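You operate a simulated robot arm through the tools that you are given. There is no shell and no other tool. Be economical: measure what you need, move in short steps, check, and stop when the job is done.

You are at the controls of a simulated robot arm. One attempt, no reset.

Task
Count the big silver bolts on the top of the right table, then put as many of the white spacers from the top of the right table on the shelf of the welder cart. Take the cage lamp on the top of the left table and put it away on the ledge beside the sockets. Take the grey weight and put it on the top of the right table. Fetch the tape measure and set it on top of the brown glued slats. Stack the 10 W bulb carton from the top of the grid bench on top of the 30 W bulb carton. Any order will do. Set down upright: cage lamp, grey weight, tape measure.

It is judged by the outcome, as a careful person would: the job done as asked, and still so three seconds after it is handed in. It fails if anything else is knocked over, pushed out of place, dropped, spilled or broken.

Robot
A 7-joint arm with a fingered hand on a trunk, on a base that drives. Base frame: it is fixed to the floor where the robot stands at the start and does not move with it; the origin is under the middle of the robot, x ahead of it, y to its left, z up. Readings come in m, rad, newtons and seconds.
With the tool pointing down near the work surface it reaches from about 0.34 to 0.84 m from the robot's upright axis, wherever it stands. Its first joint turns from -2.496 to 2.496 rad. Places, roughly: big silver bolt (6x2x2 cm) [0.5, -0.2, 0.9]; bulb carton [-2.25, -2.75, 1]; cage lamp (7x7x28 cm) [-1.1, 0.5, 1]; glued slats (21x8x4 cm) [2.2, -0.1, 0.9]; grey weight (5x8x8 cm) [-0.6, 0, 0.9]; ledge beside the sockets (20x15 cm) [4.68, 4.14, 1]; shelf of the welder cart [1, 2.2, 0.2]; tape measure [-1.25, -0.25, 1]; top of the right table [1.5, 0.2, 0.9]; white spacer (3x3x3 cm) [0.8, 0, 0.9]. Payload 3 kg.
Tool frame: the origin (TCP) lies between the finger pads and is the grasp point; the fingertips stand 0.026 m ahead of it; z points along the fingers, y is the line along which they close. Largest opening 0.148 m; the body of the gripper starts 0.073 m behind the TCP. The gripper is a hand of 3 fingers: y runs from the thumb to the fingers, the wrist lies at [0, 0, -0.229] in the tool frame, and closing takes about 1.5 s.
Orientation is that of the tool frame in the base frame, as [roll, pitch, yaw] about the fixed x, y, z axes, in that order (R = Rz(yaw) Ry(pitch) Rx(roll)). With the fingers straight down and closing along the base's y, the tool's x points along the base's -x, its y along +y and its z along -z.

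Tools
- The arm moves only by the tool step_arm. Its argument "targets" is a list of rows, each an object of numbers (a shift or turn left out is 0, a gripper value left out holds the last): "tx", "ty", "tz": the shift along the tool's x, y, z in units of 200 mm (1.0 is 200 mm); "wx", "wy", "wz": the turn, a rotation vector about the tool's x, y, z in units of 45 degrees (1.0 is 45 degrees). In form: [{"tx": .., "ty": .., "tz": .., "wx": .., "wy": .., "wz": ..}, ...]. A call has 1 to 10 rows; each row is the pose to reach, as a shift and turn from the pose commanded when the call began, along the tool's axes at that moment. "jaw" is the closure, from 0 (fully open) to 1 (shut), set as the call begins (left out, the last holds). A call with a number of a shift or a turn outside -1 to 1 is refused whole. Each row takes 0.2 s and may step no farther than 0.05 m and 0.15 rad from the row before; otherwise, or with a gripper value out of range, the whole call is refused. Where a pose cannot be reached the arm comes as near as it can. A force on the tool above 40 N (or 10 N above the force at the start of the call, whichever is more), or a blocked arm, ends the call early, and 0.2 s more pass. Each finger travels about 0.153 m/s and halts on what it meets, pressing with about 31 N; the grip force reading is that of the motor and also rises with nothing between the fingers. The clock runs only during rows and for 0.2 s after the last one: add rows that repeat a pose to give the fingers time. It gives the time, the measured TCP pose, the force on the tool (base axes), the opening and the grip force at its end, in the units of the frame above (readings bear some noise), with the torque about the TCP (base axes, N m) and any sound that the robot's microphone picked up.
- Cameras (640 x 400 px; columns grow to the right, rows downward): "scene" is now at [0.1346, -0.0127, 1.8435]; the picture's right is [-0.23, -0.97, 0.00], its down [-0.91, 0.21, -0.36] and it looks along [0.35, -0.08, -0.93] (base axes); focal length 214 px, centre (320, 200). "wrist" rides on the gripper at [0.068, -0.039, -0.09] in the tool frame; the picture's right is [0.50, 0.87, 0.00], its down [-0.66, 0.38, -0.65] and it looks along [-0.57, 0.33, 0.76] (tool axes); focal length 222 px, centre (320, 200).
- snapshot(camera): a new picture of that camera. No time passes.
- move_column(by): slides the trunk up (or, below 0, down) by that many m; the arm and the scene camera ride with it, the base frame stays. It gives what a move gives, with no picture.
- steer(legs): drives the robot by 1 to 6 legs, each [ahead, left, turn to the left] in m, m and rad, along the robot's own axes; the way and the turn of a leg run together, so that a leg with both is an arc; at most 1.5 m and 3.142 rad a leg. The arm and the cameras ride along, it lands a little off, and it stops where it bumps. It gives what a move gives.
- curl_fingers(finger1, finger2, thumb_bend): sets how far each is bent, from 0 (flat) to 100 (curled in); at 30 the hand is open as for a grip, at 70 the pads meet at the TCP. One left out holds its place. A second passes; each finger stops where it meets its share of the squeeze, and holds until it gets a number again. A gripper value or a shape takes the hand back. It gives what a move gives, with no picture; readings hold the bend of each and the force on the fingers (four entries, about 0 where the hand has none), thumb and palm.
- hand_shape(shape): the hand has 3 fingers and takes this shape, open, in about a second: jaw (thumb against the fingers, like two jaws); tri (thumb and two fingers); tip (a fingertip pinch); poke (one finger out to press); point (the index stretched); flat (the hand flat); cup (the hand cupped); fist (a fist). The gripper value then closes the fingers along that shape, each until it touches; the sizes above hold for jaw. It gives what a move gives, with no picture.
- turn_head(pan, tilt): turns the head with the scene camera to pan (to the left, within 1.501 rad either way) and tilt (down, from -0.506 to 1.204), counted from straight ahead of the robot. It gives what a move gives.
- locate(camera, pixels): there is no depth. For up to 12 entries [column, row, z] of the newest picture of that camera ("zoom" is the newest enlarged one), the place [x, y] in the base frame at which the ray of that pixel passes the height z, good to about 0.003 m. No time passes.
- close_up(camera, box): a new picture of the part [left, top, right, bottom] of that camera's present view, enlarged. No time passes.
- close_job(): hands the job in; it is judged then, once.

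Keep the steps short. Do not move on a guess: measure, check each grasp and each placing, and mend mistakes. In all there are 138 turns and 150 pictures (those below and enlarged ones count). Leave the gripper open and the arm clear of the work at the hand-in unless told otherwise, and finish with a single line.

The tools are called after "Request:" by a JSON object that holds its "op" and its "data". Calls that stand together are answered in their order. step_arm: Moves the arm, as the interface text tells. Its arguments: {"type":"object","properties":{"targets":{"type":"array"},"jaw":{"type":"number"}},"required":["targets"]} The other tools are called the same way: move_column (by) slides the trunk up or down; hand_shape (shape) gives the hand a shape; curl_fingers (finger1, finger2, thumb_bend) moves the fingers one by one; steer (legs) drives the base; turn_head (pan, tilt) turns the head that bears the scene camera; snapshot (camera) takes a picture; locate (camera, pixels) gives the place at which the rays of pixels pass given heights; close_up (camera, box) takes an enlarged picture of a part of a camera's view; close_job () hands the job in.

At the start:

```text
t: 0.0
tool_pos: [0.2182, 0.6164, 1.2025]
tool_rot: [-3.141, 0.0, -3.142]
force: [-0.3, -0.1, -0.2]
ft_torque: [0.03, -0.05, 0.05]
grip_width: 0.1479
grasp_force: 0.0
shape: jaw
bend: [30.0, 30.0, 30.0]
finger forces: [0.1, 0.0, 0.0, 0.1, 0.1, 0.0]
trunk travel left (down, up): [-0.8, 0.09]
robot x, y, heading: [0.0014, 0.003, 0.001]
head pan, tilt: [-0.232, 1.201]
```

scene: 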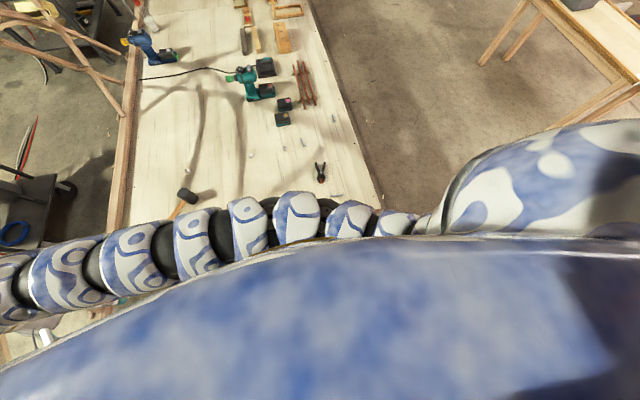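
wrist: 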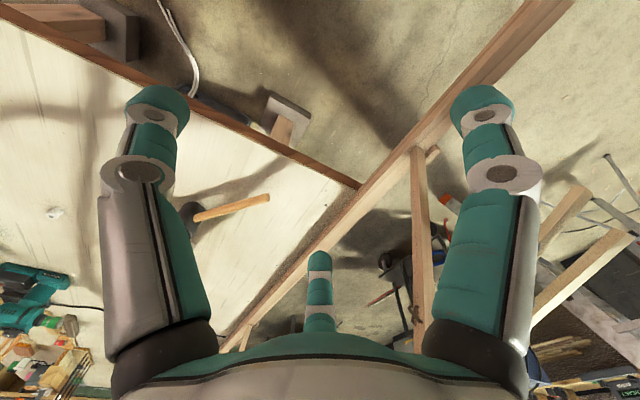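

I see a long table ahead with tools on it. I'll look ahead with the head less tilted to survey.

Request:
{"op": "turn_head", "data": {"pan": 0, "tilt": 0.6}}

Request:
{"op": "snapshot", "data": {"camera": "scene"}}

```text
t: 1.0
tool_pos: [0.2187, 0.6155, 1.2029]
tool_rot: [3.141, 0.002, 3.141]
force: [0.9, -0.2, 0.4]
ft_torque: [-0.01, 0.04, 0.04]
grip_width: 0.1477
grasp_force: 0.1
shape: jaw
bend: [30.0, 30.0, 30.0]
finger forces: [0.0, 0.0, 0.0, 0.0, 0.0, 0.0]
trunk travel left (down, up): [-0.8, 0.09]
robot x, y, heading: [-0.0016, 0.001, 0.0]
head pan, tilt: [0.0, 0.6]
```

```text
147 pictures are left
```

scene: 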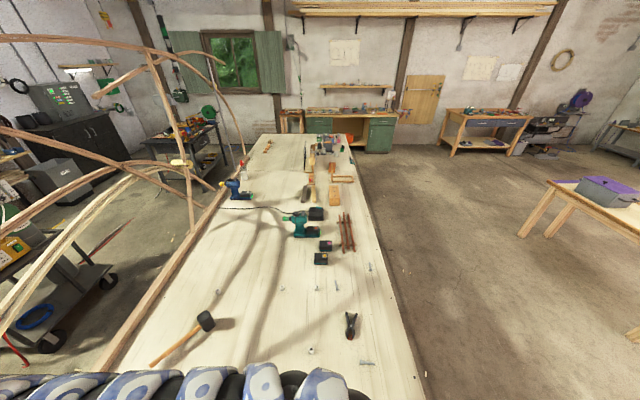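

The right table lies ahead. Next I look left and right.

Request:
{"op": "turn_head", "data": {"pan": 1.2, "tilt": 0.5}}

Request:
{"op": "snapshot", "data": {"camera": "scene"}}

Request:
{"op": "turn_head", "data": {"pan": -1.5, "tilt": 0.5}}

Request:
{"op": "snapshot", "data": {"camera": "scene"}}

```text
t: 2.4
tool_pos: [0.218, 0.6164, 1.2021]
tool_rot: [-3.141, 0.0, -3.141]
force: [-0.6, 0.0, -0.3]
ft_torque: [0.04, 0.01, 0.01]
grip_width: 0.1478
grasp_force: 0.1
shape: jaw
bend: [30.0, 30.0, 30.0]
finger forces: [0.0, 0.1, 0.1, 0.0, 0.1, 0.0]
trunk travel left (down, up): [-0.8, 0.09]
robot x, y, heading: [0.0019, -0.0004, 0.002]
head pan, tilt: [1.201, 0.499]
```

```text
146 pictures are left
```

scene: 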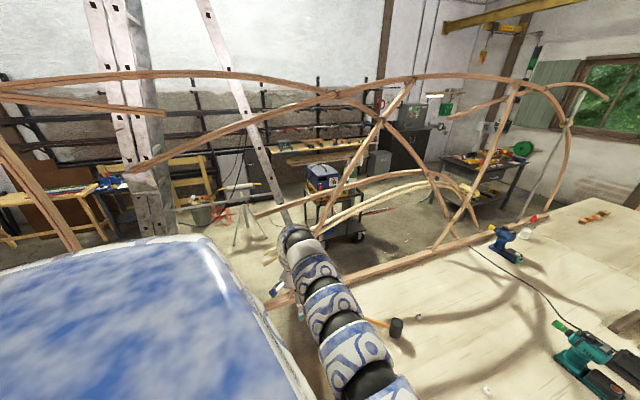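

```text
t: 4.8
tool_pos: [0.2172, 0.6155, 1.2017]
tool_rot: [-3.141, -0.001, 3.141]
force: [-0.3, 0.3, 0.1]
ft_torque: [0.0, -0.02, -0.01]
grip_width: 0.148
grasp_force: 0.2
shape: jaw
bend: [30.0, 30.0, 30.0]
finger forces: [0.0, 0.1, 0.0, 0.0, 0.0, 0.0]
trunk travel left (down, up): [-0.8, 0.09]
robot x, y, heading: [0.0001, -0.0012, 0.001]
head pan, tilt: [-1.499, 0.499]
```

```text
145 pictures are left
```

scene: 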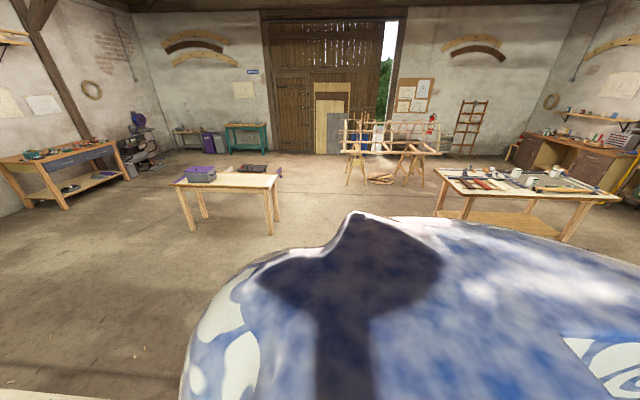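

Now close views of the right table's near end to count bolts and spacers.

Request:
{"op": "turn_head", "data": {"pan": -0.1, "tilt": 0.75}}

Request:
{"op": "close_up", "data": {"camera": "scene", "box": [180, 180, 420, 330]}}

Request:
{"op": "close_up", "data": {"camera": "scene", "box": [240, 60, 400, 160]}}

Request:
{"op": "snapshot", "data": {"camera": "scene"}}

```text
t: 6.3
tool_pos: [0.2176, 0.6154, 1.2029]
tool_rot: [3.141, 0.0, -3.14]
force: [0.4, 0.0, -0.3]
ft_torque: [-0.03, 0.0, 0.0]
grip_width: 0.148
grasp_force: 0.0
shape: jaw
bend: [30.0, 30.0, 30.0]
finger forces: [0.0, 0.1, 0.0, 0.1, 0.0, 0.0]
trunk travel left (down, up): [-0.8, 0.09]
robot x, y, heading: [0.0036, 0.0, 0.002]
head pan, tilt: [-0.099, 0.75]
```

```text
2.67 times, centred on (300, 255) of scene
```

zoom: 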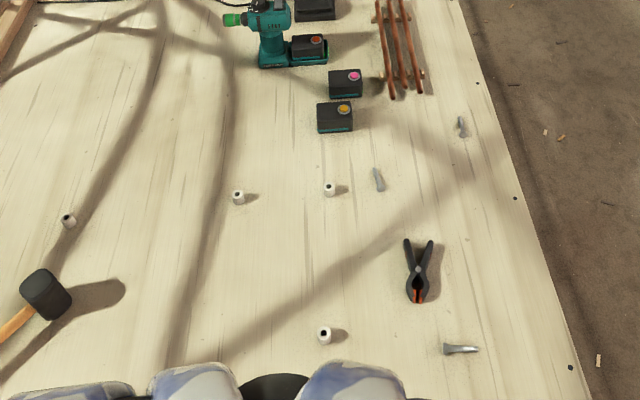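

```text
4.00 times, centred on (320, 110) of scene
```

zoom: 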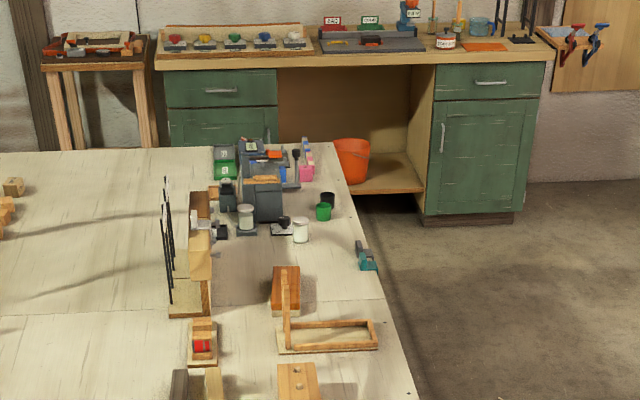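

```text
142 pictures are left
```

scene: 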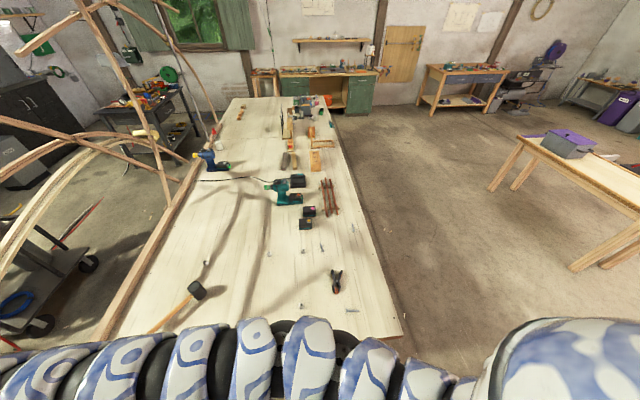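

3 bolts and 4 spacers seen so far. Check the hidden near part and the middle: close-ups with more tilt and of the middle area.

Request:
{"op": "close_up", "data": {"camera": "scene", "box": [180, 90, 360, 205]}}

Request:
{"op": "turn_head", "data": {"pan": 0.5, "tilt": 1.2}}

Request:
{"op": "snapshot", "data": {"camera": "scene"}}

Request:
{"op": "turn_head", "data": {"pan": -0.5, "tilt": 1.2}}

Request:
{"op": "snapshot", "data": {"camera": "scene"}}

```text
3.48 times, centred on (270, 148) of scene
```

zoom: 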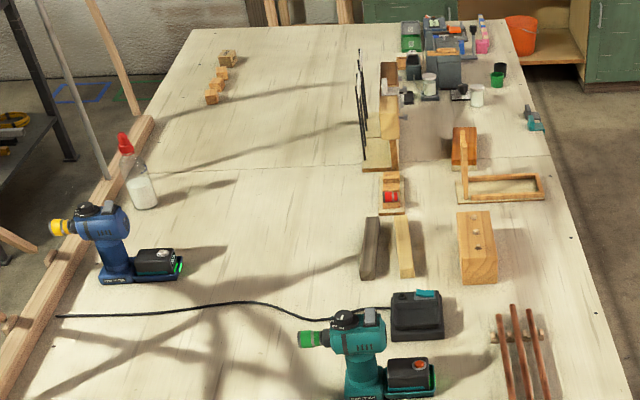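

```text
t: 7.3
tool_pos: [0.2174, 0.6154, 1.2016]
tool_rot: [-3.141, 0.0, 3.141]
force: [-0.6, 0.5, -0.1]
ft_torque: [0.01, 0.02, 0.06]
grip_width: 0.1478
grasp_force: 0.0
shape: jaw
bend: [30.0, 30.0, 30.0]
finger forces: [0.0, 0.0, 0.0, 0.0, 0.0, 0.0]
trunk travel left (down, up): [-0.8, 0.09]
robot x, y, heading: [0.001, -0.0017, 0.002]
head pan, tilt: [0.499, 1.201]
```

```text
140 pictures are left
```

scene: 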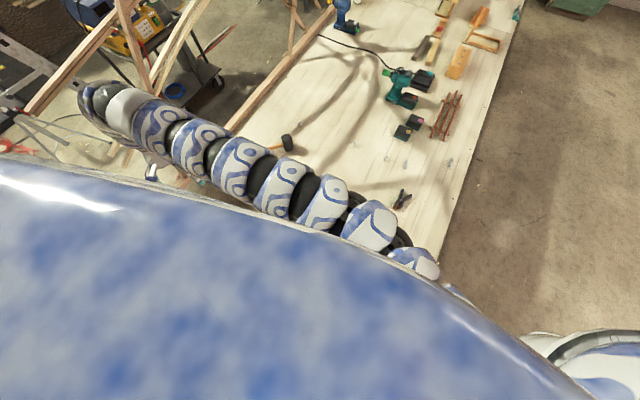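

```text
t: 8.6
tool_pos: [0.2178, 0.6147, 1.2017]
tool_rot: [-3.141, 0.001, 3.141]
force: [-0.7, 0.0, -0.6]
ft_torque: [-0.05, -0.02, -0.02]
grip_width: 0.1478
grasp_force: 0.0
shape: jaw
bend: [30.0, 30.0, 30.0]
finger forces: [0.0, 0.1, 0.0, 0.0, 0.0, 0.0]
trunk travel left (down, up): [-0.8, 0.09]
robot x, y, heading: [0.0005, -0.0003, 0.002]
head pan, tilt: [-0.499, 1.201]
```

```text
139 pictures are left
```

scene: 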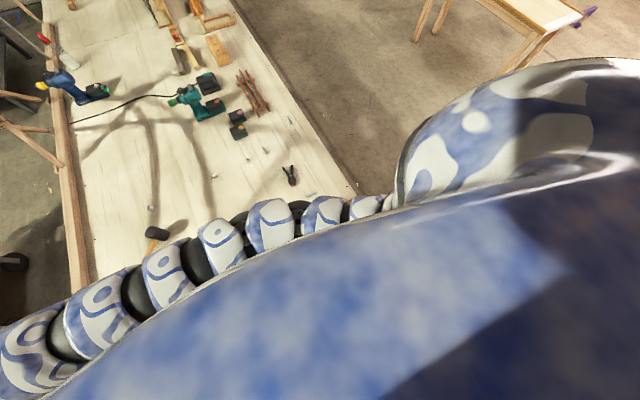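

The arm hides the near edge. I'll drive 1.0 m to the right, onto open floor, and look at both tables from there.

Request:
{"op": "steer", "data": {"legs": [[0, -1.1, 0]]}}

Request:
{"op": "turn_head", "data": {"pan": 0.7, "tilt": 0.8}}

Request:
{"op": "snapshot", "data": {"camera": "scene"}}

Request:
{"op": "turn_head", "data": {"pan": 1.5, "tilt": 0.6}}

Request:
{"op": "snapshot", "data": {"camera": "scene"}}

```text
t: 14.2
tool_pos: [0.2176, -0.4758, 1.2023]
tool_rot: [3.14, 0.0, -3.141]
force: [0.0, 0.3, -0.6]
ft_torque: [0.02, 0.0, -0.03]
grip_width: 0.1478
grasp_force: 0.1
shape: jaw
bend: [30.0, 30.0, 30.0]
finger forces: [0.1, 0.0, 0.0, 0.1, 0.0, 0.0]
trunk travel left (down, up): [-0.8, 0.09]
robot x, y, heading: [0.0016, -1.094, 0.003]
head pan, tilt: [-0.499, 1.201]
```

```text
t: 15.6
tool_pos: [0.2177, -0.4758, 1.2019]
tool_rot: [-3.142, -0.001, -3.139]
force: [-0.1, 0.0, -0.2]
ft_torque: [-0.01, -0.01, 0.0]
grip_width: 0.1478
grasp_force: 0.1
shape: jaw
bend: [30.0, 30.0, 30.0]
finger forces: [0.0, 0.0, 0.1, 0.0, 0.1, 0.0]
trunk travel left (down, up): [-0.8, 0.09]
robot x, y, heading: [0.0001, -1.0912, 0.004]
head pan, tilt: [0.7, 0.799]
```

```text
138 pictures are left
```

scene: 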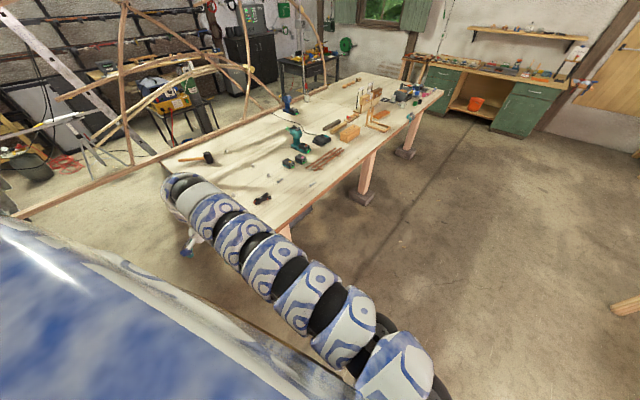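

```text
t: 16.7
tool_pos: [0.2177, -0.4768, 1.201]
tool_rot: [-3.141, 0.001, -3.14]
force: [-0.5, -0.5, 0.0]
ft_torque: [0.02, 0.02, -0.02]
grip_width: 0.1476
grasp_force: 0.1
shape: jaw
bend: [30.0, 30.0, 30.0]
finger forces: [0.1, 0.0, 0.1, 0.0, 0.0, 0.1]
trunk travel left (down, up): [-0.8, 0.09]
robot x, y, heading: [0.0038, -1.0911, 0.002]
head pan, tilt: [1.499, 0.6]
```

```text
137 pictures are left
```

scene: 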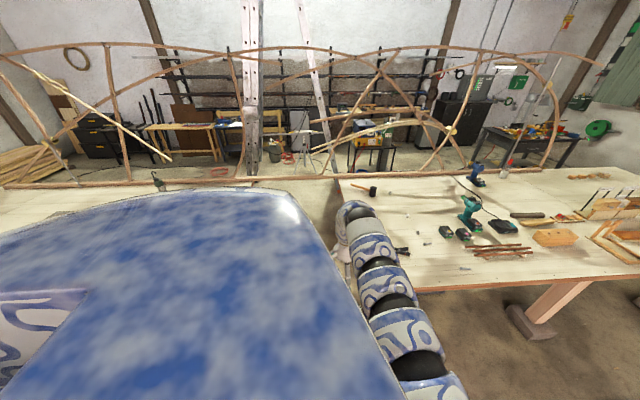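

A long beam joins both tables at their far-left side, so I must go around. Now I turn to see the left table.

Request:
{"op": "steer", "data": {"legs": [[0, -0.2, 0], [0, 0, 2.2]]}}

Request:
{"op": "turn_head", "data": {"pan": -0.2, "tilt": 0.6}}

Request:
{"op": "snapshot", "data": {"camera": "scene"}}

Request:
{"op": "turn_head", "data": {"pan": -1.3, "tilt": 0.7}}

Request:
{"op": "snapshot", "data": {"camera": "scene"}}

```text
t: 23.6
tool_pos: [-0.6207, -1.4874, 1.2025]
tool_rot: [-3.141, 0.0, -0.928]
force: [-0.2, -0.2, 0.2]
ft_torque: [0.01, 0.02, -0.01]
grip_width: 0.1479
grasp_force: 0.1
shape: jaw
bend: [30.0, 30.0, 30.0]
finger forces: [0.0, 0.0, 0.0, 0.1, 0.1, 0.0]
trunk travel left (down, up): [-0.8, 0.09]
robot x, y, heading: [0.0015, -1.2942, 2.212]
head pan, tilt: [1.499, 0.6]
```

```text
t: 25.3
tool_pos: [-0.6209, -1.4891, 1.2009]
tool_rot: [-3.14, -0.001, -0.928]
force: [-0.3, -0.1, 0.7]
ft_torque: [-0.01, 0.02, -0.02]
grip_width: 0.1479
grasp_force: 0.1
shape: jaw
bend: [30.0, 30.0, 30.0]
finger forces: [0.0, 0.1, 0.0, 0.0, 0.1, 0.0]
trunk travel left (down, up): [-0.8, 0.09]
robot x, y, heading: [0.002, -1.2942, 2.21]
head pan, tilt: [-0.201, 0.6]
```

```text
136 pictures are left
```

scene: 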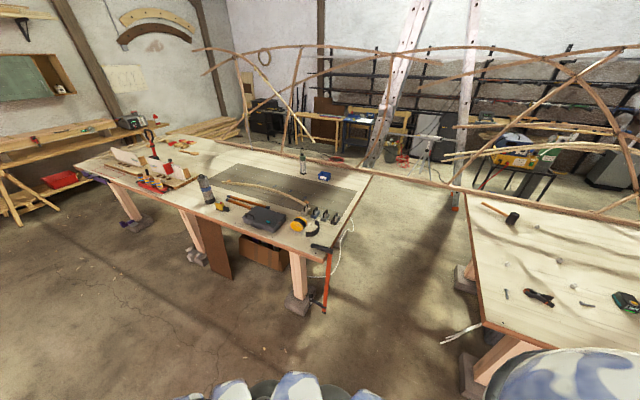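

```text
t: 26.6
tool_pos: [-0.6216, -1.4885, 1.2021]
tool_rot: [3.141, -0.002, -0.928]
force: [-0.1, -0.8, -0.5]
ft_torque: [0.0, 0.01, 0.02]
grip_width: 0.148
grasp_force: 0.2
shape: jaw
bend: [30.0, 30.0, 30.0]
finger forces: [0.0, 0.0, 0.0, 0.0, 0.1, 0.0]
trunk travel left (down, up): [-0.8, 0.09]
robot x, y, heading: [0.0007, -1.2923, 2.214]
head pan, tilt: [-1.3, 0.7]
```

```text
135 pictures are left
```

scene: 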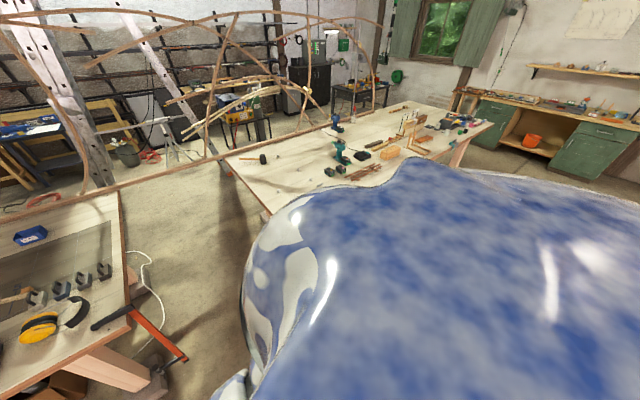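

I see the left table with the lamp, tape measure etc. Zoom in.

Request:
{"op": "turn_head", "data": {"pan": -0.1, "tilt": 0.6}}

Request:
{"op": "close_up", "data": {"camera": "scene", "box": [180, 130, 400, 270]}}

Request:
{"op": "close_up", "data": {"camera": "scene", "box": [60, 110, 280, 250]}}

Request:
{"op": "close_up", "data": {"camera": "scene", "box": [420, 170, 640, 310]}}

```text
t: 28.1
tool_pos: [-0.6216, -1.4885, 1.2013]
tool_rot: [-3.14, 0.001, -0.928]
force: [0.2, 0.1, 0.8]
ft_torque: [0.01, 0.02, 0.05]
grip_width: 0.1479
grasp_force: 0.0
shape: jaw
bend: [30.0, 30.0, 30.0]
finger forces: [0.0, 0.0, 0.1, 0.0, 0.0, 0.0]
trunk travel left (down, up): [-0.8, 0.09]
robot x, y, heading: [0.0031, -1.2973, 2.216]
head pan, tilt: [-0.099, 0.6]
```

```text
2.86 times, centred on (290, 200) of scene
```

zoom: 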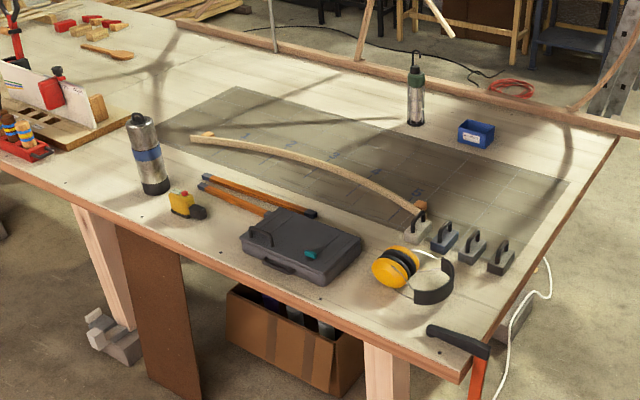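

```text
2.86 times, centred on (170, 180) of scene
```

zoom: 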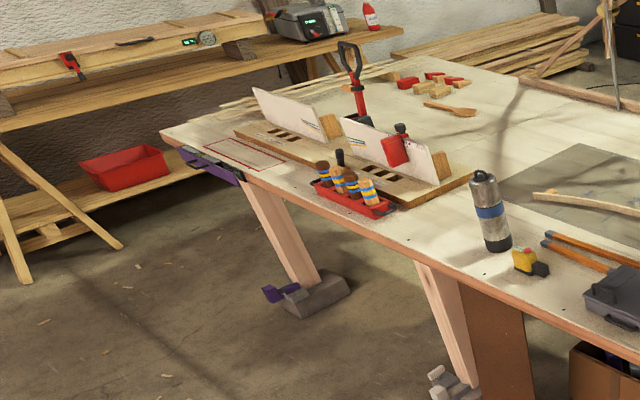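

```text
2.86 times, centred on (530, 240) of scene
```

zoom: 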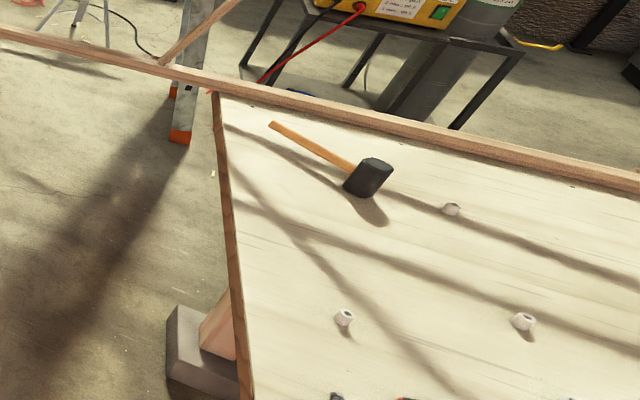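

Request:
{"op": "close_up", "data": {"camera": "scene", "box": [290, 150, 380, 240]}}

Request:
{"op": "snapshot", "data": {"camera": "scene"}}

Request:
{"op": "locate", "data": {"camera": "scene", "pixels": [[395, 178, 0.89], [341, 262, 0.89], [333, 173, 0.89], [353, 176, 0.93], [244, 206, 0.91], [320, 215, 0.95], [345, 218, 0.95], [355, 221, 0.95], [130, 195, 0.89]]}}

```text
4.44 times, centred on (335, 195) of scene
```

zoom: 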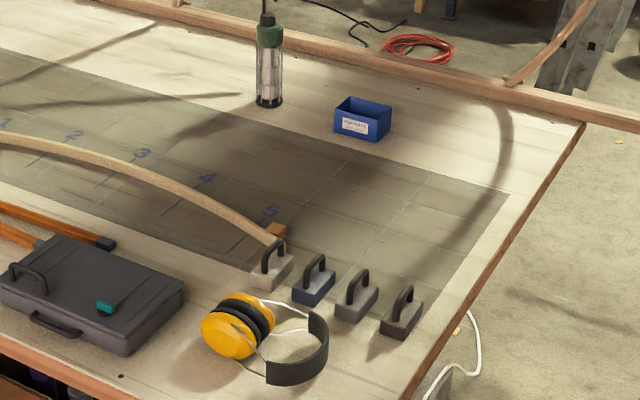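

```text
130 pictures are left
```

scene: 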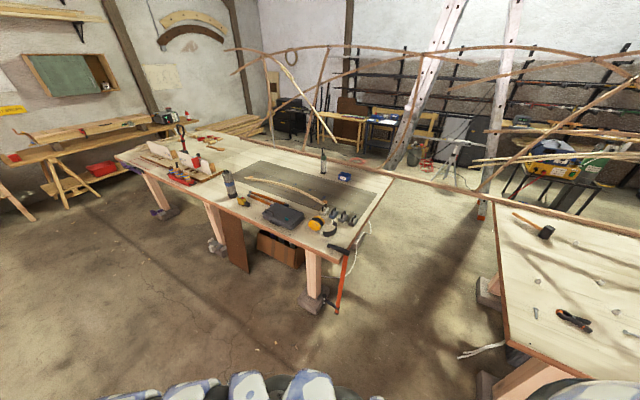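

```text
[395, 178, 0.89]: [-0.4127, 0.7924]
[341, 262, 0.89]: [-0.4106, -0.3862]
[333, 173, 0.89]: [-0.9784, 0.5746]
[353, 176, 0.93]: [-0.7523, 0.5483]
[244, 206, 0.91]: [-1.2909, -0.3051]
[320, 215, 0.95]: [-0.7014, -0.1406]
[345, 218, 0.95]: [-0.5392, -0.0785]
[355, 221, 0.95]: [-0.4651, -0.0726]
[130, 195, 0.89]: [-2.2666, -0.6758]
```

Request:
{"op": "locate", "data": {"camera": "scene", "pixels": [[337, 311, 0.0], [337, 311, 0.5], [337, 311, 0.7], [348, 247, 0.9], [323.5, 173.6, 0.89], [343.5, 216.5, 0.95], [498, 205, 0.89], [361, 247, 0], [470, 355, 0], [470, 355, 0.5], [485, 295, 0], [315, 292, 0]]}}

Request:
{"op": "close_up", "data": {"camera": "scene", "box": [290, 200, 530, 370]}}

```text
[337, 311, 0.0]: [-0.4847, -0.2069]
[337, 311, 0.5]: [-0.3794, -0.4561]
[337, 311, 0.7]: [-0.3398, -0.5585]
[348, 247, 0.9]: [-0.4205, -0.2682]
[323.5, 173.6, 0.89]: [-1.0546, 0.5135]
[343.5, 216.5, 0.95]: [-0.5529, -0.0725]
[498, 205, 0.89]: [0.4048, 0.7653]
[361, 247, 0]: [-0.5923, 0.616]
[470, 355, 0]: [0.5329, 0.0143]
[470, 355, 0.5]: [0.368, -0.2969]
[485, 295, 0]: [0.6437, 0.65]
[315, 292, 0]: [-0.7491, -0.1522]
```

```text
2.35 times, centred on (410, 285) of scene
```

zoom: 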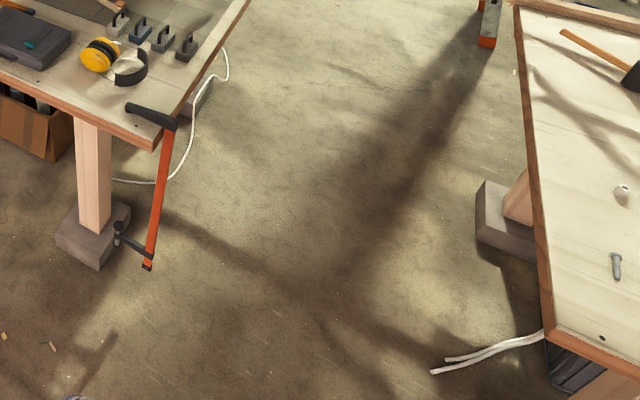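

The orange thing is a bar clamp hanging at the corner near x=-0.38; the gap is about -0.41..0.40. I'll face +y and drive in along x=0.

Request:
{"op": "steer", "data": {"legs": [[0, 0, -0.643], [0.6, 0, 0], [0.62, 0, 0]]}}

Request:
{"op": "turn_head", "data": {"pan": 1.2, "tilt": 1.0}}

Request:
{"op": "snapshot", "data": {"camera": "scene"}}

Request:
{"op": "snapshot", "data": {"camera": "wrist"}}

```text
t: 36.3
tool_pos: [-0.6131, 0.1403, 1.2015]
tool_rot: [-3.14, 0.001, -1.569]
force: [-0.2, -0.7, 0.2]
ft_torque: [-0.02, -0.01, 0.01]
grip_width: 0.148
grasp_force: 0.1
shape: jaw
bend: [30.0, 30.0, 30.0]
finger forces: [0.0, 0.0, 0.0, 0.0, 0.1, 0.0]
trunk travel left (down, up): [-0.8, 0.09]
robot x, y, heading: [0.0014, -0.0745, 1.572]
head pan, tilt: [-0.099, 0.6]
```

```text
t: 37.7
tool_pos: [-0.6139, 0.1396, 1.2015]
tool_rot: [-3.14, -0.001, -1.568]
force: [0.7, -0.6, 0.2]
ft_torque: [-0.03, 0.01, 0.01]
grip_width: 0.1479
grasp_force: 0.1
shape: jaw
bend: [30.0, 30.0, 30.0]
finger forces: [0.1, 0.0, 0.1, 0.0, 0.0, 0.0]
trunk travel left (down, up): [-0.8, 0.09]
robot x, y, heading: [0.0006, -0.079, 1.573]
head pan, tilt: [1.201, 1.0]
```

```text
128 pictures are left
```

scene: 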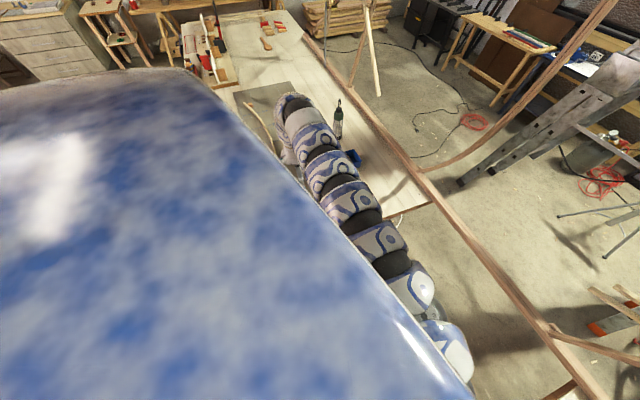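

```text
127 pictures are left
```

wrist: 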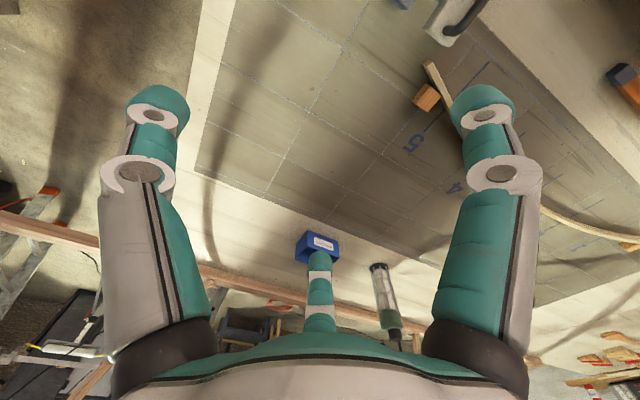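

Hand is past the weights. I'll back the base 0.3 m and shift the hand to bring the weights into wrist view, narrowing the fingers.

Request:
{"op": "steer", "data": {"legs": [[-0.3, 0, 0]]}}

Request:
{"op": "step_arm", "data": {"targets": [{"ty": -0.2, "tx": 0.1}, {"ty": -0.4, "tx": 0.2}, {"ty": -0.5, "tx": 0.3}]}}

Request:
{"op": "snapshot", "data": {"camera": "wrist"}}

```text
t: 39.8
tool_pos: [-0.6138, -0.1587, 1.2014]
tool_rot: [-3.139, 0.002, -1.571]
force: [0.3, -0.4, -0.3]
ft_torque: [0.04, 0.01, -0.04]
grip_width: 0.148
grasp_force: 0.0
shape: jaw
bend: [30.0, 30.0, 30.0]
finger forces: [0.0, 0.0, 0.0, 0.1, 0.0, 0.1]
trunk travel left (down, up): [-0.8, 0.09]
robot x, y, heading: [0.004, -0.375, 1.573]
head pan, tilt: [1.201, 1.0]
```

```text
t: 40.6
tool_pos: [-0.5343, -0.2052, 1.209]
tool_rot: [3.131, 0.019, -1.572]
force: [0.8, -2.5, -3.4]
ft_torque: [0.21, 0.09, -0.02]
grip_width: 0.1479
grasp_force: 0.0
shape: jaw
bend: [30.0, 30.0, 30.0]
finger forces: [0.1, 0.0, 0.0, 0.0, 0.1, 0.1]
out of reach, approached as far as the arm can: row 3
trunk travel left (down, up): [-0.8, 0.09]
robot x, y, heading: [0.0047, -0.3745, 1.567]
head pan, tilt: [1.201, 1.0]
```

```text
126 pictures are left
```

wrist: 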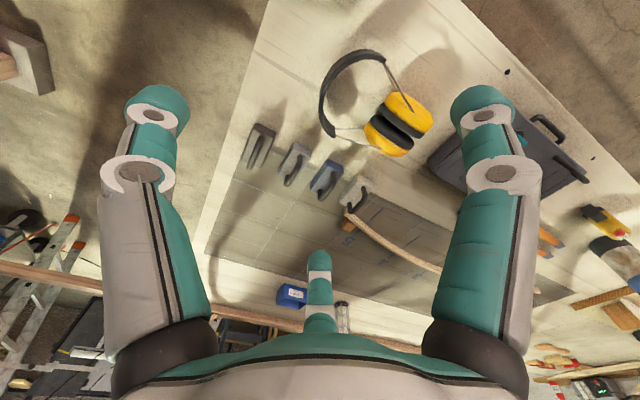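

Request:
{"op": "close_up", "data": {"camera": "wrist", "box": [220, 100, 400, 220]}}

```text
3.33 times, centred on (310, 160) of wrist
```

zoom: 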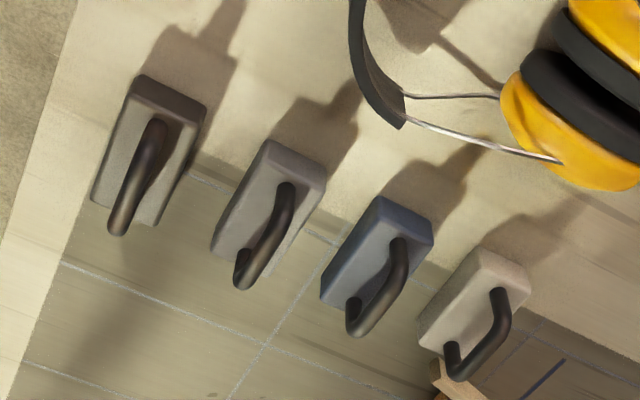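

Request:
{"op": "locate", "data": {"camera": "zoom", "pixels": [[287, 190, 0.965], [240, 280, 0.965], [155, 125, 0.965], [115, 228, 0.965], [402, 245, 0.965], [352, 328, 0.965], [218, 240, 0.885], [270, 142, 0.93], [326, 165, 0.93]]}}

```text
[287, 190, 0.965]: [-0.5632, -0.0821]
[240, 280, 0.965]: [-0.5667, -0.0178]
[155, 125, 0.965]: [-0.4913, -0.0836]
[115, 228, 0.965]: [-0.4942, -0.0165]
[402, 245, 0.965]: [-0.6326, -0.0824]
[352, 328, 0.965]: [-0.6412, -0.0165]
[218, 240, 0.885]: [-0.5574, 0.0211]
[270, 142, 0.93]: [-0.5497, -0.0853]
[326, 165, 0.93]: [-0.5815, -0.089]
```

The grey weight's handle is at about (-0.565, -0.05), running along y. I'll narrow the fingers and look at how they sit before descending.

Request:
{"op": "step_arm", "data": {"targets": [{"ty": 0.1}, {"ty": 0.155, "tx": -0.2}, {"ty": 0.155, "tx": -0.45}, {"ty": 0.155, "tx": -0.7}, {"ty": 0.155, "tx": -0.776}, {"ty": 0.155, "tx": -0.776}], "jaw": 0.65}}

Request:
{"op": "snapshot", "data": {"camera": "wrist"}}

```text
t: 42.0
tool_pos: [-0.5588, -0.0584, 1.1996]
tool_rot: [-3.141, 0.001, -1.57]
force: [-0.4, -0.1, -0.7]
ft_torque: [0.01, 0.0, 0.0]
grip_width: 0.0522
grasp_force: 0.1
shape: jaw
bend: [77.0, 77.0, 70.0]
finger forces: [0.0, 0.1, 0.0, 0.0, 0.0, 0.0]
trunk travel left (down, up): [-0.8, 0.09]
robot x, y, heading: [-0.0022, -0.3784, 1.57]
head pan, tilt: [1.201, 1.0]
```

```text
124 pictures are left
```

wrist: 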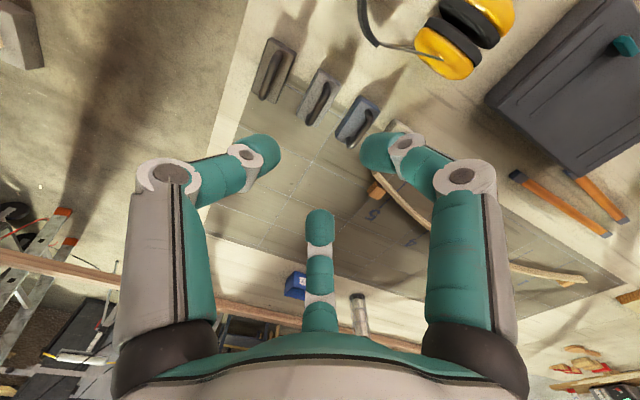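

The three fingers close radially around the TCP. I descend to z≈1.03 above the handle and check.

Request:
{"op": "step_arm", "data": {"targets": [{"tz": 0.2, "ty": 0.02, "tx": -0.02}, {"tz": 0.4, "ty": 0.03, "tx": -0.04}, {"tz": 0.6, "ty": 0.03, "tx": -0.04}, {"tz": 0.75, "ty": 0.03, "tx": -0.04}, {"tz": 0.85, "ty": 0.03, "tx": -0.04}]}}

Request:
{"op": "snapshot", "data": {"camera": "wrist"}}

```text
t: 43.2
tool_pos: [-0.5638, -0.0501, 1.0274]
tool_rot: [-3.14, -0.001, -1.571]
force: [-0.4, -0.6, -0.2]
ft_torque: [-0.02, -0.01, 0.02]
grip_width: 0.0523
grasp_force: 0.1
shape: jaw
bend: [77.0, 77.0, 70.0]
finger forces: [0.0, 0.1, 0.0, 0.0, 0.0, 0.0]
trunk travel left (down, up): [-0.8, 0.09]
robot x, y, heading: [0.0078, -0.3729, 1.571]
head pan, tilt: [1.201, 1.0]
```

```text
123 pictures are left
```

wrist: 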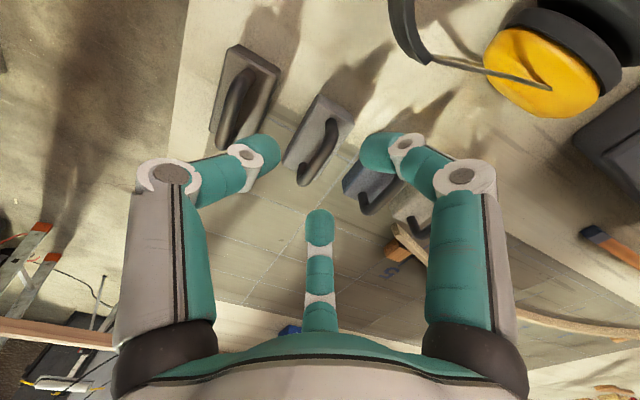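

Request:
{"op": "locate", "data": {"camera": "wrist", "pixels": [[329, 124, 0.965], [302, 178, 0.965], [347, 104, 0.93], [312, 96, 0.93], [286, 165, 0.89], [210, 100, 0.89]]}}

```text
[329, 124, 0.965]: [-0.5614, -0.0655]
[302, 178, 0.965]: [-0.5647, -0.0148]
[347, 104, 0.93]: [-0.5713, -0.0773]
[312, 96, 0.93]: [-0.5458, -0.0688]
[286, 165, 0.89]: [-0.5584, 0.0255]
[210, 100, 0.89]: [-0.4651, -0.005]
```

Request:
{"op": "step_arm", "data": {"targets": [{"tz": 0.15, "tx": -0.04}, {"tz": 0.25, "tx": -0.04}, {"tz": 0.32, "tx": -0.04}, {"tz": 0.36, "tx": -0.04}]}}

Request:
{"op": "snapshot", "data": {"camera": "wrist"}}

```text
t: 44.2
tool_pos: [-0.5634, -0.0427, 0.9557]
tool_rot: [-3.14, 0.002, -1.572]
force: [-1.9, 0.6, -0.5]
ft_torque: [-0.02, 0.03, 0.07]
grip_width: 0.0525
grasp_force: 0.1
shape: jaw
bend: [77.0, 77.0, 70.0]
finger forces: [0.0, 2.1, 0.1, 0.1, 0.1, 0.0]
trunk travel left (down, up): [-0.8, 0.09]
robot x, y, heading: [0.0017, -0.3751, 1.564]
head pan, tilt: [1.201, 1.0]
```

```text
122 pictures are left
```

wrist: 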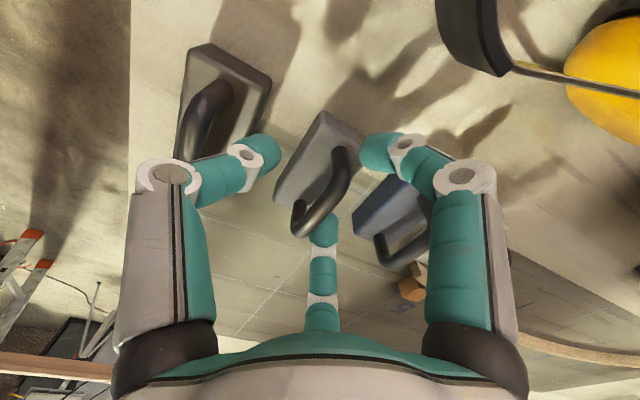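

Finger 2 would meet the handle's end. I lift and see what the "tip" shape looks like.

Request:
{"op": "step_arm", "data": {"targets": [{"tz": -0.2}, {"tz": -0.4}, {"tz": -0.6}, {"tz": -0.7}]}}

Request:
{"op": "hand_shape", "data": {"shape": "tip"}}

Request:
{"op": "snapshot", "data": {"camera": "wrist"}}

Request:
{"op": "hand_shape", "data": {"shape": "tri"}}

Request:
{"op": "snapshot", "data": {"camera": "wrist"}}

```text
t: 45.2
tool_pos: [-0.5647, -0.0418, 1.0958]
tool_rot: [-3.138, 0.001, -1.571]
force: [-0.6, -0.8, -0.5]
ft_torque: [0.03, -0.01, 0.0]
grip_width: 0.0521
grasp_force: 0.1
shape: jaw
bend: [77.0, 77.0, 70.0]
finger forces: [0.1, 0.0, 0.0, 0.0, 0.1, 0.0]
trunk travel left (down, up): [-0.8, 0.09]
robot x, y, heading: [-0.001, -0.3769, 1.575]
head pan, tilt: [1.201, 1.0]
```

```text
t: 46.1
tool_pos: [-0.5648, -0.0418, 1.0963]
tool_rot: [3.141, 0.001, -1.571]
force: [-0.2, -0.9, -0.2]
ft_torque: [0.0, 0.0, 0.02]
grip_width: 0.1478
grasp_force: 0.0
shape: tip
bend: [30.0, 30.0, 30.0]
finger forces: [0.1, 0.0, 0.0, 0.0, 0.0, 0.0]
trunk travel left (down, up): [-0.8, 0.09]
robot x, y, heading: [0.004, -0.3746, 1.573]
head pan, tilt: [1.201, 1.0]
```

```text
121 pictures are left
```

wrist: 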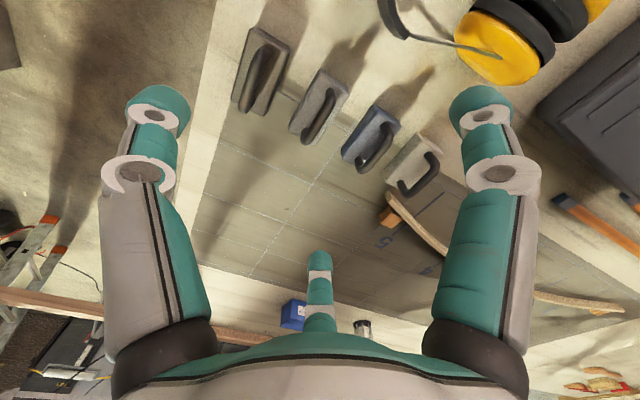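

```text
t: 47.0
tool_pos: [-0.5655, -0.0416, 1.096]
tool_rot: [3.142, 0.0, -1.572]
force: [-0.6, 0.1, -0.6]
ft_torque: [-0.02, 0.0, -0.03]
grip_width: 0.1478
grasp_force: 0.1
shape: tri
bend: [30.0, 30.0, 30.0]
finger forces: [0.0, 0.0, 0.0, 0.0, 0.0, 0.1]
trunk travel left (down, up): [-0.8, 0.09]
robot x, y, heading: [0.0034, -0.3777, 1.572]
head pan, tilt: [1.201, 1.0]
```

```text
120 pictures are left
```

wrist: 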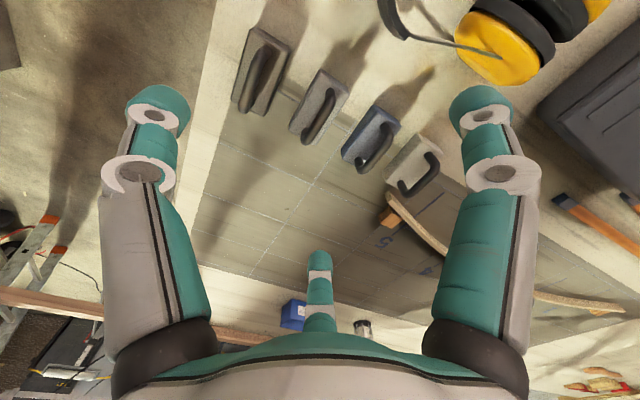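

All shapes keep fingers at 120°. So I'll turn the hand so the thumb comes at the handle's end and the two fingers on its sides: rotate −90° about the tool z.

Request:
{"op": "hand_shape", "data": {"shape": "jaw"}}

Request:
{"op": "step_arm", "data": {"targets": [{"wz": -0.18}, {"wz": -0.36}, {"wz": -0.54}, {"wz": -0.72}, {"wz": -0.9}, {"wz": -1.0}], "jaw": 0.5}}

Request:
{"op": "step_arm", "data": {"targets": [{"wz": -0.18}, {"wz": -0.36}, {"wz": -0.54}, {"wz": -0.72}, {"wz": -0.9}, {"wz": -1.0}]}}

Request:
{"op": "snapshot", "data": {"camera": "wrist"}}

```text
t: 47.9
tool_pos: [-0.565, -0.0414, 1.0962]
tool_rot: [3.141, 0.0, -1.571]
force: [0.0, 0.1, 0.6]
ft_torque: [-0.03, 0.0, 0.0]
grip_width: 0.1479
grasp_force: 0.0
shape: jaw
bend: [30.0, 30.0, 30.0]
finger forces: [0.1, 0.0, 0.0, 0.0, 0.0, 0.0]
trunk travel left (down, up): [-0.8, 0.09]
robot x, y, heading: [0.0044, -0.3734, 1.566]
head pan, tilt: [1.201, 1.0]
```

```text
t: 49.3
tool_pos: [-0.5649, -0.042, 1.0962]
tool_rot: [-3.139, 0.0, -0.785]
force: [0.1, 0.9, 0.5]
ft_torque: [-0.01, 0.02, 0.0]
grip_width: 0.0745
grasp_force: 0.0
shape: jaw
bend: [36.0, 36.0, 70.0]
finger forces: [0.0, 0.0, 0.0, 0.1, 0.1, 0.1]
trunk travel left (down, up): [-0.8, 0.09]
robot x, y, heading: [0.0015, -0.3765, 1.573]
head pan, tilt: [1.201, 1.0]
```

```text
t: 50.7
tool_pos: [-0.565, -0.0417, 1.0963]
tool_rot: [3.14, 0.001, 0.002]
force: [0.0, -0.3, 0.0]
ft_torque: [0.02, -0.01, -0.03]
grip_width: 0.0746
grasp_force: 0.0
shape: jaw
bend: [36.0, 36.0, 70.0]
finger forces: [0.1, 0.0, 0.0, 0.1, 0.0, 0.0]
trunk travel left (down, up): [-0.8, 0.09]
robot x, y, heading: [0.0046, -0.3764, 1.576]
head pan, tilt: [1.201, 1.0]
```

```text
119 pictures are left
```

wrist: 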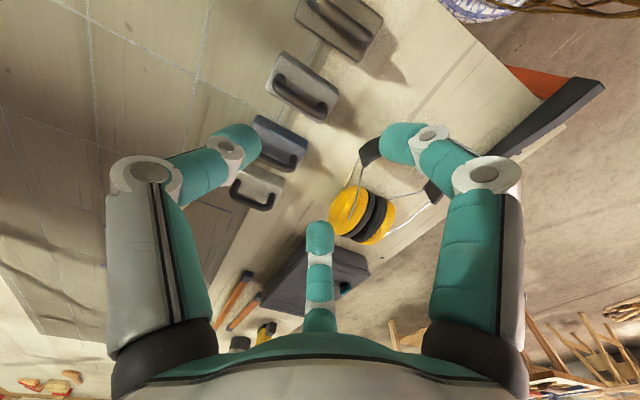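

Now the thumb is on +y, fingers on either side of the handle. Close a little more and descend to 0.97, then check.

Request:
{"op": "step_arm", "data": {"targets": [{"tz": 0.2, "ty": -0.02, "tx": 0.01}, {"tz": 0.35, "ty": -0.035, "tx": 0.01}, {"tz": 0.5, "ty": -0.035, "tx": 0.01}, {"tz": 0.58, "ty": -0.035, "tx": 0.01}, {"tz": 0.63, "ty": -0.035, "tx": 0.01}], "jaw": 0.58}}

Request:
{"op": "snapshot", "data": {"camera": "wrist"}}

```text
t: 51.9
tool_pos: [-0.5614, -0.0354, 0.9703]
tool_rot: [3.141, -0.002, 0.0]
force: [0.4, -0.4, 0.1]
ft_torque: [-0.02, -0.01, -0.03]
grip_width: 0.0626
grasp_force: 0.0
shape: jaw
bend: [77.0, 77.0, 70.0]
finger forces: [0.1, 0.0, 0.1, 0.0, 0.0, 0.1]
trunk travel left (down, up): [-0.8, 0.09]
robot x, y, heading: [0.0036, -0.3773, 1.568]
head pan, tilt: [1.201, 1.0]
```

```text
118 pictures are left
```

wrist: 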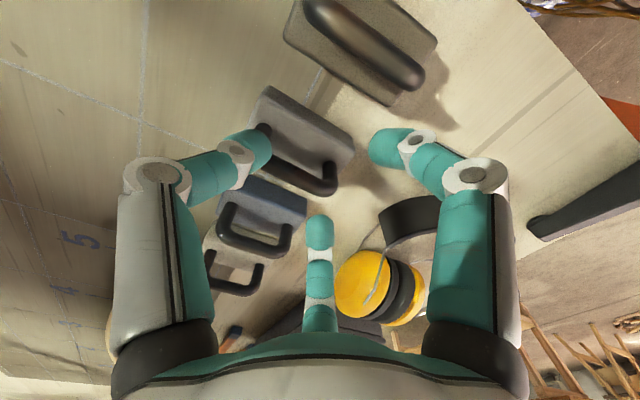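

Request:
{"op": "locate", "data": {"camera": "wrist", "pixels": [[325, 185, 0.965], [335, 175, 0.96], [265, 140, 0.965], [265, 87, 0.93], [355, 140, 0.93], [320, 175, 0.944]]}}

```text
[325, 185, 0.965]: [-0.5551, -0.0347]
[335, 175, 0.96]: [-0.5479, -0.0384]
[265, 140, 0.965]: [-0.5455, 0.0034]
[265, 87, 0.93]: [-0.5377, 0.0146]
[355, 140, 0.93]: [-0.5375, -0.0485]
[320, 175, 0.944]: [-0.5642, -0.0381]
```

Triangulating the views, the handle is lower than assumed (top ≈0.92) and centred near (-0.573,-0.024). Shift over it and look again.

Request:
{"op": "step_arm", "data": {"targets": [{"tx": -0.06, "ty": -0.09}, {"tx": -0.06, "ty": -0.09}]}}

Request:
{"op": "snapshot", "data": {"camera": "wrist"}}

Request:
{"op": "locate", "data": {"camera": "wrist", "pixels": [[320, 175, 0.92], [320, 200, 0.92], [300, 175, 0.92], [300, 150, 0.92]]}}

```text
t: 52.5
tool_pos: [-0.5646, -0.0283, 0.9717]
tool_rot: [3.142, 0.0, 0.001]
force: [0.4, -0.5, 0.5]
ft_torque: [0.04, 0.01, 0.02]
grip_width: 0.0625
grasp_force: 0.1
shape: jaw
bend: [77.0, 77.0, 70.0]
finger forces: [0.1, 0.1, 0.1, 0.0, 0.1, 0.0]
out of reach, approached as far as the arm can: row 1, 2
trunk travel left (down, up): [-0.8, 0.09]
robot x, y, heading: [0.0001, -0.3795, 1.57]
head pan, tilt: [1.201, 1.0]
```

```text
117 pictures are left
```

wrist: 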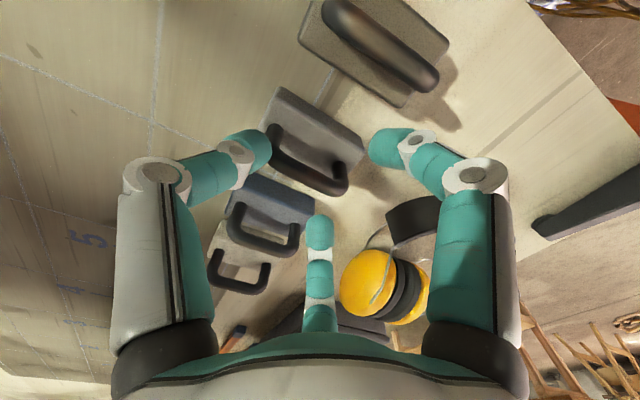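

```text
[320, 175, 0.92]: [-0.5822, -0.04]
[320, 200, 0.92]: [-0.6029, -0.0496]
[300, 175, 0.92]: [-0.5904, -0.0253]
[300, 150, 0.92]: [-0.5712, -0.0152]
```

A joint limit is near. I'll lift a bit, move the base forward 0.3 m to be abreast of the weight, and bring the hand back.

Request:
{"op": "step_arm", "data": {"targets": [{"tz": -0.2}, {"tz": -0.4}]}}

Request:
{"op": "steer", "data": {"legs": [[0.32, 0, 0]]}}

Request:
{"op": "step_arm", "data": {"targets": [{"ty": 0.25}, {"ty": 0.5}, {"ty": 0.75}, {"ty": 1.0}]}}

Request:
{"op": "step_arm", "data": {"targets": [{"ty": 0.25}, {"ty": 0.5}]}}

Request:
{"op": "snapshot", "data": {"camera": "wrist"}}

```text
t: 53.1
tool_pos: [-0.5652, -0.0277, 1.0526]
tool_rot: [3.141, -0.001, 0.001]
force: [0.4, -0.2, 0.4]
ft_torque: [0.0, 0.02, 0.04]
grip_width: 0.0623
grasp_force: 0.0
shape: jaw
bend: [77.0, 77.0, 70.0]
finger forces: [0.0, 0.0, 0.0, 0.0, 0.1, 0.0]
trunk travel left (down, up): [-0.8, 0.09]
robot x, y, heading: [0.0001, -0.375, 1.573]
head pan, tilt: [1.201, 1.0]
```

```text
t: 55.2
tool_pos: [-0.5633, 0.2931, 1.0521]
tool_rot: [3.141, -0.001, -0.003]
force: [-0.9, 0.1, 0.1]
ft_torque: [-0.01, -0.04, -0.01]
grip_width: 0.0625
grasp_force: 0.1
shape: jaw
bend: [77.0, 77.0, 70.0]
finger forces: [0.1, 0.0, 0.0, 0.1, 0.0, 0.1]
trunk travel left (down, up): [-0.8, 0.09]
robot x, y, heading: [0.007, -0.0569, 1.569]
head pan, tilt: [1.201, 1.0]
```

```text
t: 56.2
tool_pos: [-0.5638, 0.0913, 1.0529]
tool_rot: [-3.139, 0.0, -0.003]
force: [0.8, -0.1, -0.2]
ft_torque: [0.06, -0.03, 0.02]
grip_width: 0.0623
grasp_force: 0.0
shape: jaw
bend: [77.0, 77.0, 70.0]
finger forces: [0.0, 0.1, 0.0, 0.0, 0.0, 0.1]
trunk travel left (down, up): [-0.8, 0.09]
robot x, y, heading: [0.0022, -0.0545, 1.57]
head pan, tilt: [1.201, 1.0]
```

```text
t: 56.8
tool_pos: [-0.5634, -0.0075, 1.0531]
tool_rot: [3.141, -0.002, -0.003]
force: [0.2, -0.3, 0.1]
ft_torque: [0.01, -0.02, -0.01]
grip_width: 0.0623
grasp_force: 0.0
shape: jaw
bend: [77.0, 77.0, 70.0]
finger forces: [0.0, 0.0, 0.0, 0.1, 0.0, 0.0]
trunk travel left (down, up): [-0.8, 0.09]
robot x, y, heading: [0.0044, -0.057, 1.566]
head pan, tilt: [1.201, 1.0]
```

```text
116 pictures are left
```

wrist: 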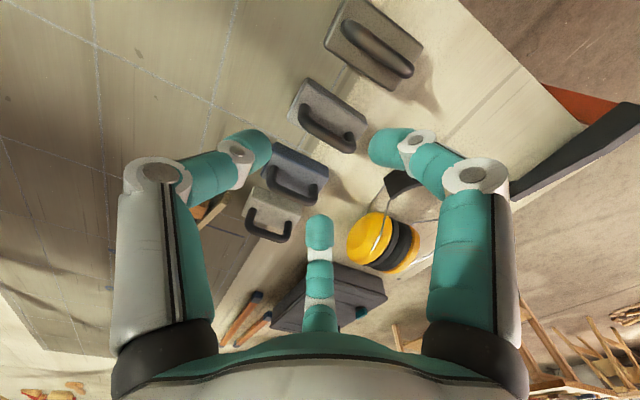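

Request:
{"op": "locate", "data": {"camera": "wrist", "pixels": [[303, 112, 0.92], [348, 148, 0.92], [303, 112, 0.94], [348, 148, 0.94], [272, 172, 0.92], [316, 198, 0.92], [350, 35, 0.92], [405, 70, 0.92]]}}

```text
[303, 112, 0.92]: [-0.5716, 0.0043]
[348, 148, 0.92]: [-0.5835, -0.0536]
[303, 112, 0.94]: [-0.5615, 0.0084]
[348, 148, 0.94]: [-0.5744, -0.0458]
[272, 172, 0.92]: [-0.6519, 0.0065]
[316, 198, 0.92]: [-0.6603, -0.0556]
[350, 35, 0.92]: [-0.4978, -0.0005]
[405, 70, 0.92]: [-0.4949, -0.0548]
```

Request:
{"op": "step_arm", "data": {"targets": [{"tx": -0.058, "ty": 0.05, "tz": 0.2}, {"tx": -0.058, "ty": 0.05, "tz": 0.4}, {"tx": -0.058, "ty": 0.05, "tz": 0.49}]}}

Request:
{"op": "snapshot", "data": {"camera": "wrist"}}

```text
t: 57.6
tool_pos: [-0.5751, -0.0174, 0.9531]
tool_rot: [-3.139, -0.003, -0.004]
force: [-0.1, 0.3, 0.0]
ft_torque: [-0.04, 0.03, 0.01]
grip_width: 0.0625
grasp_force: 0.0
shape: jaw
bend: [77.0, 77.0, 70.0]
finger forces: [0.1, 0.1, 0.0, 0.0, 0.0, 0.0]
trunk travel left (down, up): [-0.8, 0.09]
robot x, y, heading: [0.0058, -0.056, 1.571]
head pan, tilt: [1.201, 1.0]
```

```text
115 pictures are left
```

wrist: 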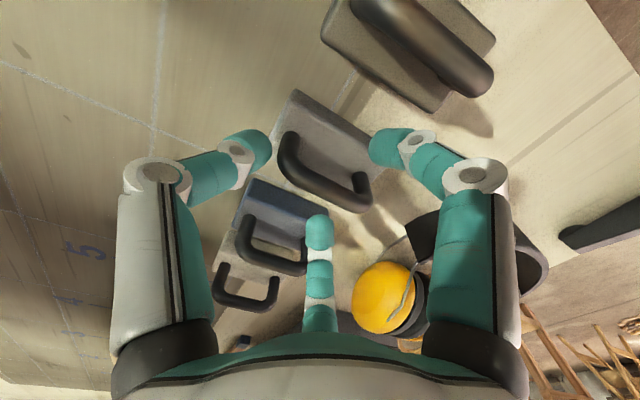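

Handle is centred among the fingers. Descend 0.035 m.

Request:
{"op": "step_arm", "data": {"targets": [{"tz": 0.1}, {"tz": 0.15}, {"tz": 0.18}]}}

Request:
{"op": "snapshot", "data": {"camera": "wrist"}}

```text
t: 58.4
tool_pos: [-0.5749, -0.0174, 0.919]
tool_rot: [3.141, -0.003, -0.002]
force: [-0.8, 1.2, 0.9]
ft_torque: [0.07, 0.0, -0.01]
grip_width: 0.0639
grasp_force: 0.2
shape: jaw
bend: [77.0, 77.0, 70.0]
finger forces: [0.0, 0.1, 0.0, 0.1, 1.5, 0.0]
trunk travel left (down, up): [-0.8, 0.09]
robot x, y, heading: [0.0033, -0.0545, 1.568]
head pan, tilt: [1.201, 1.0]
```

```text
114 pictures are left
```

wrist: 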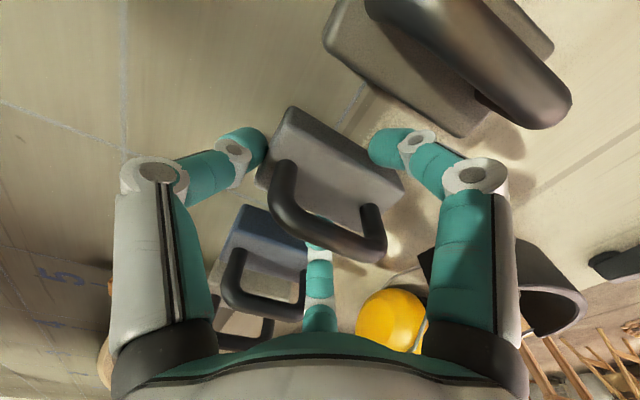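

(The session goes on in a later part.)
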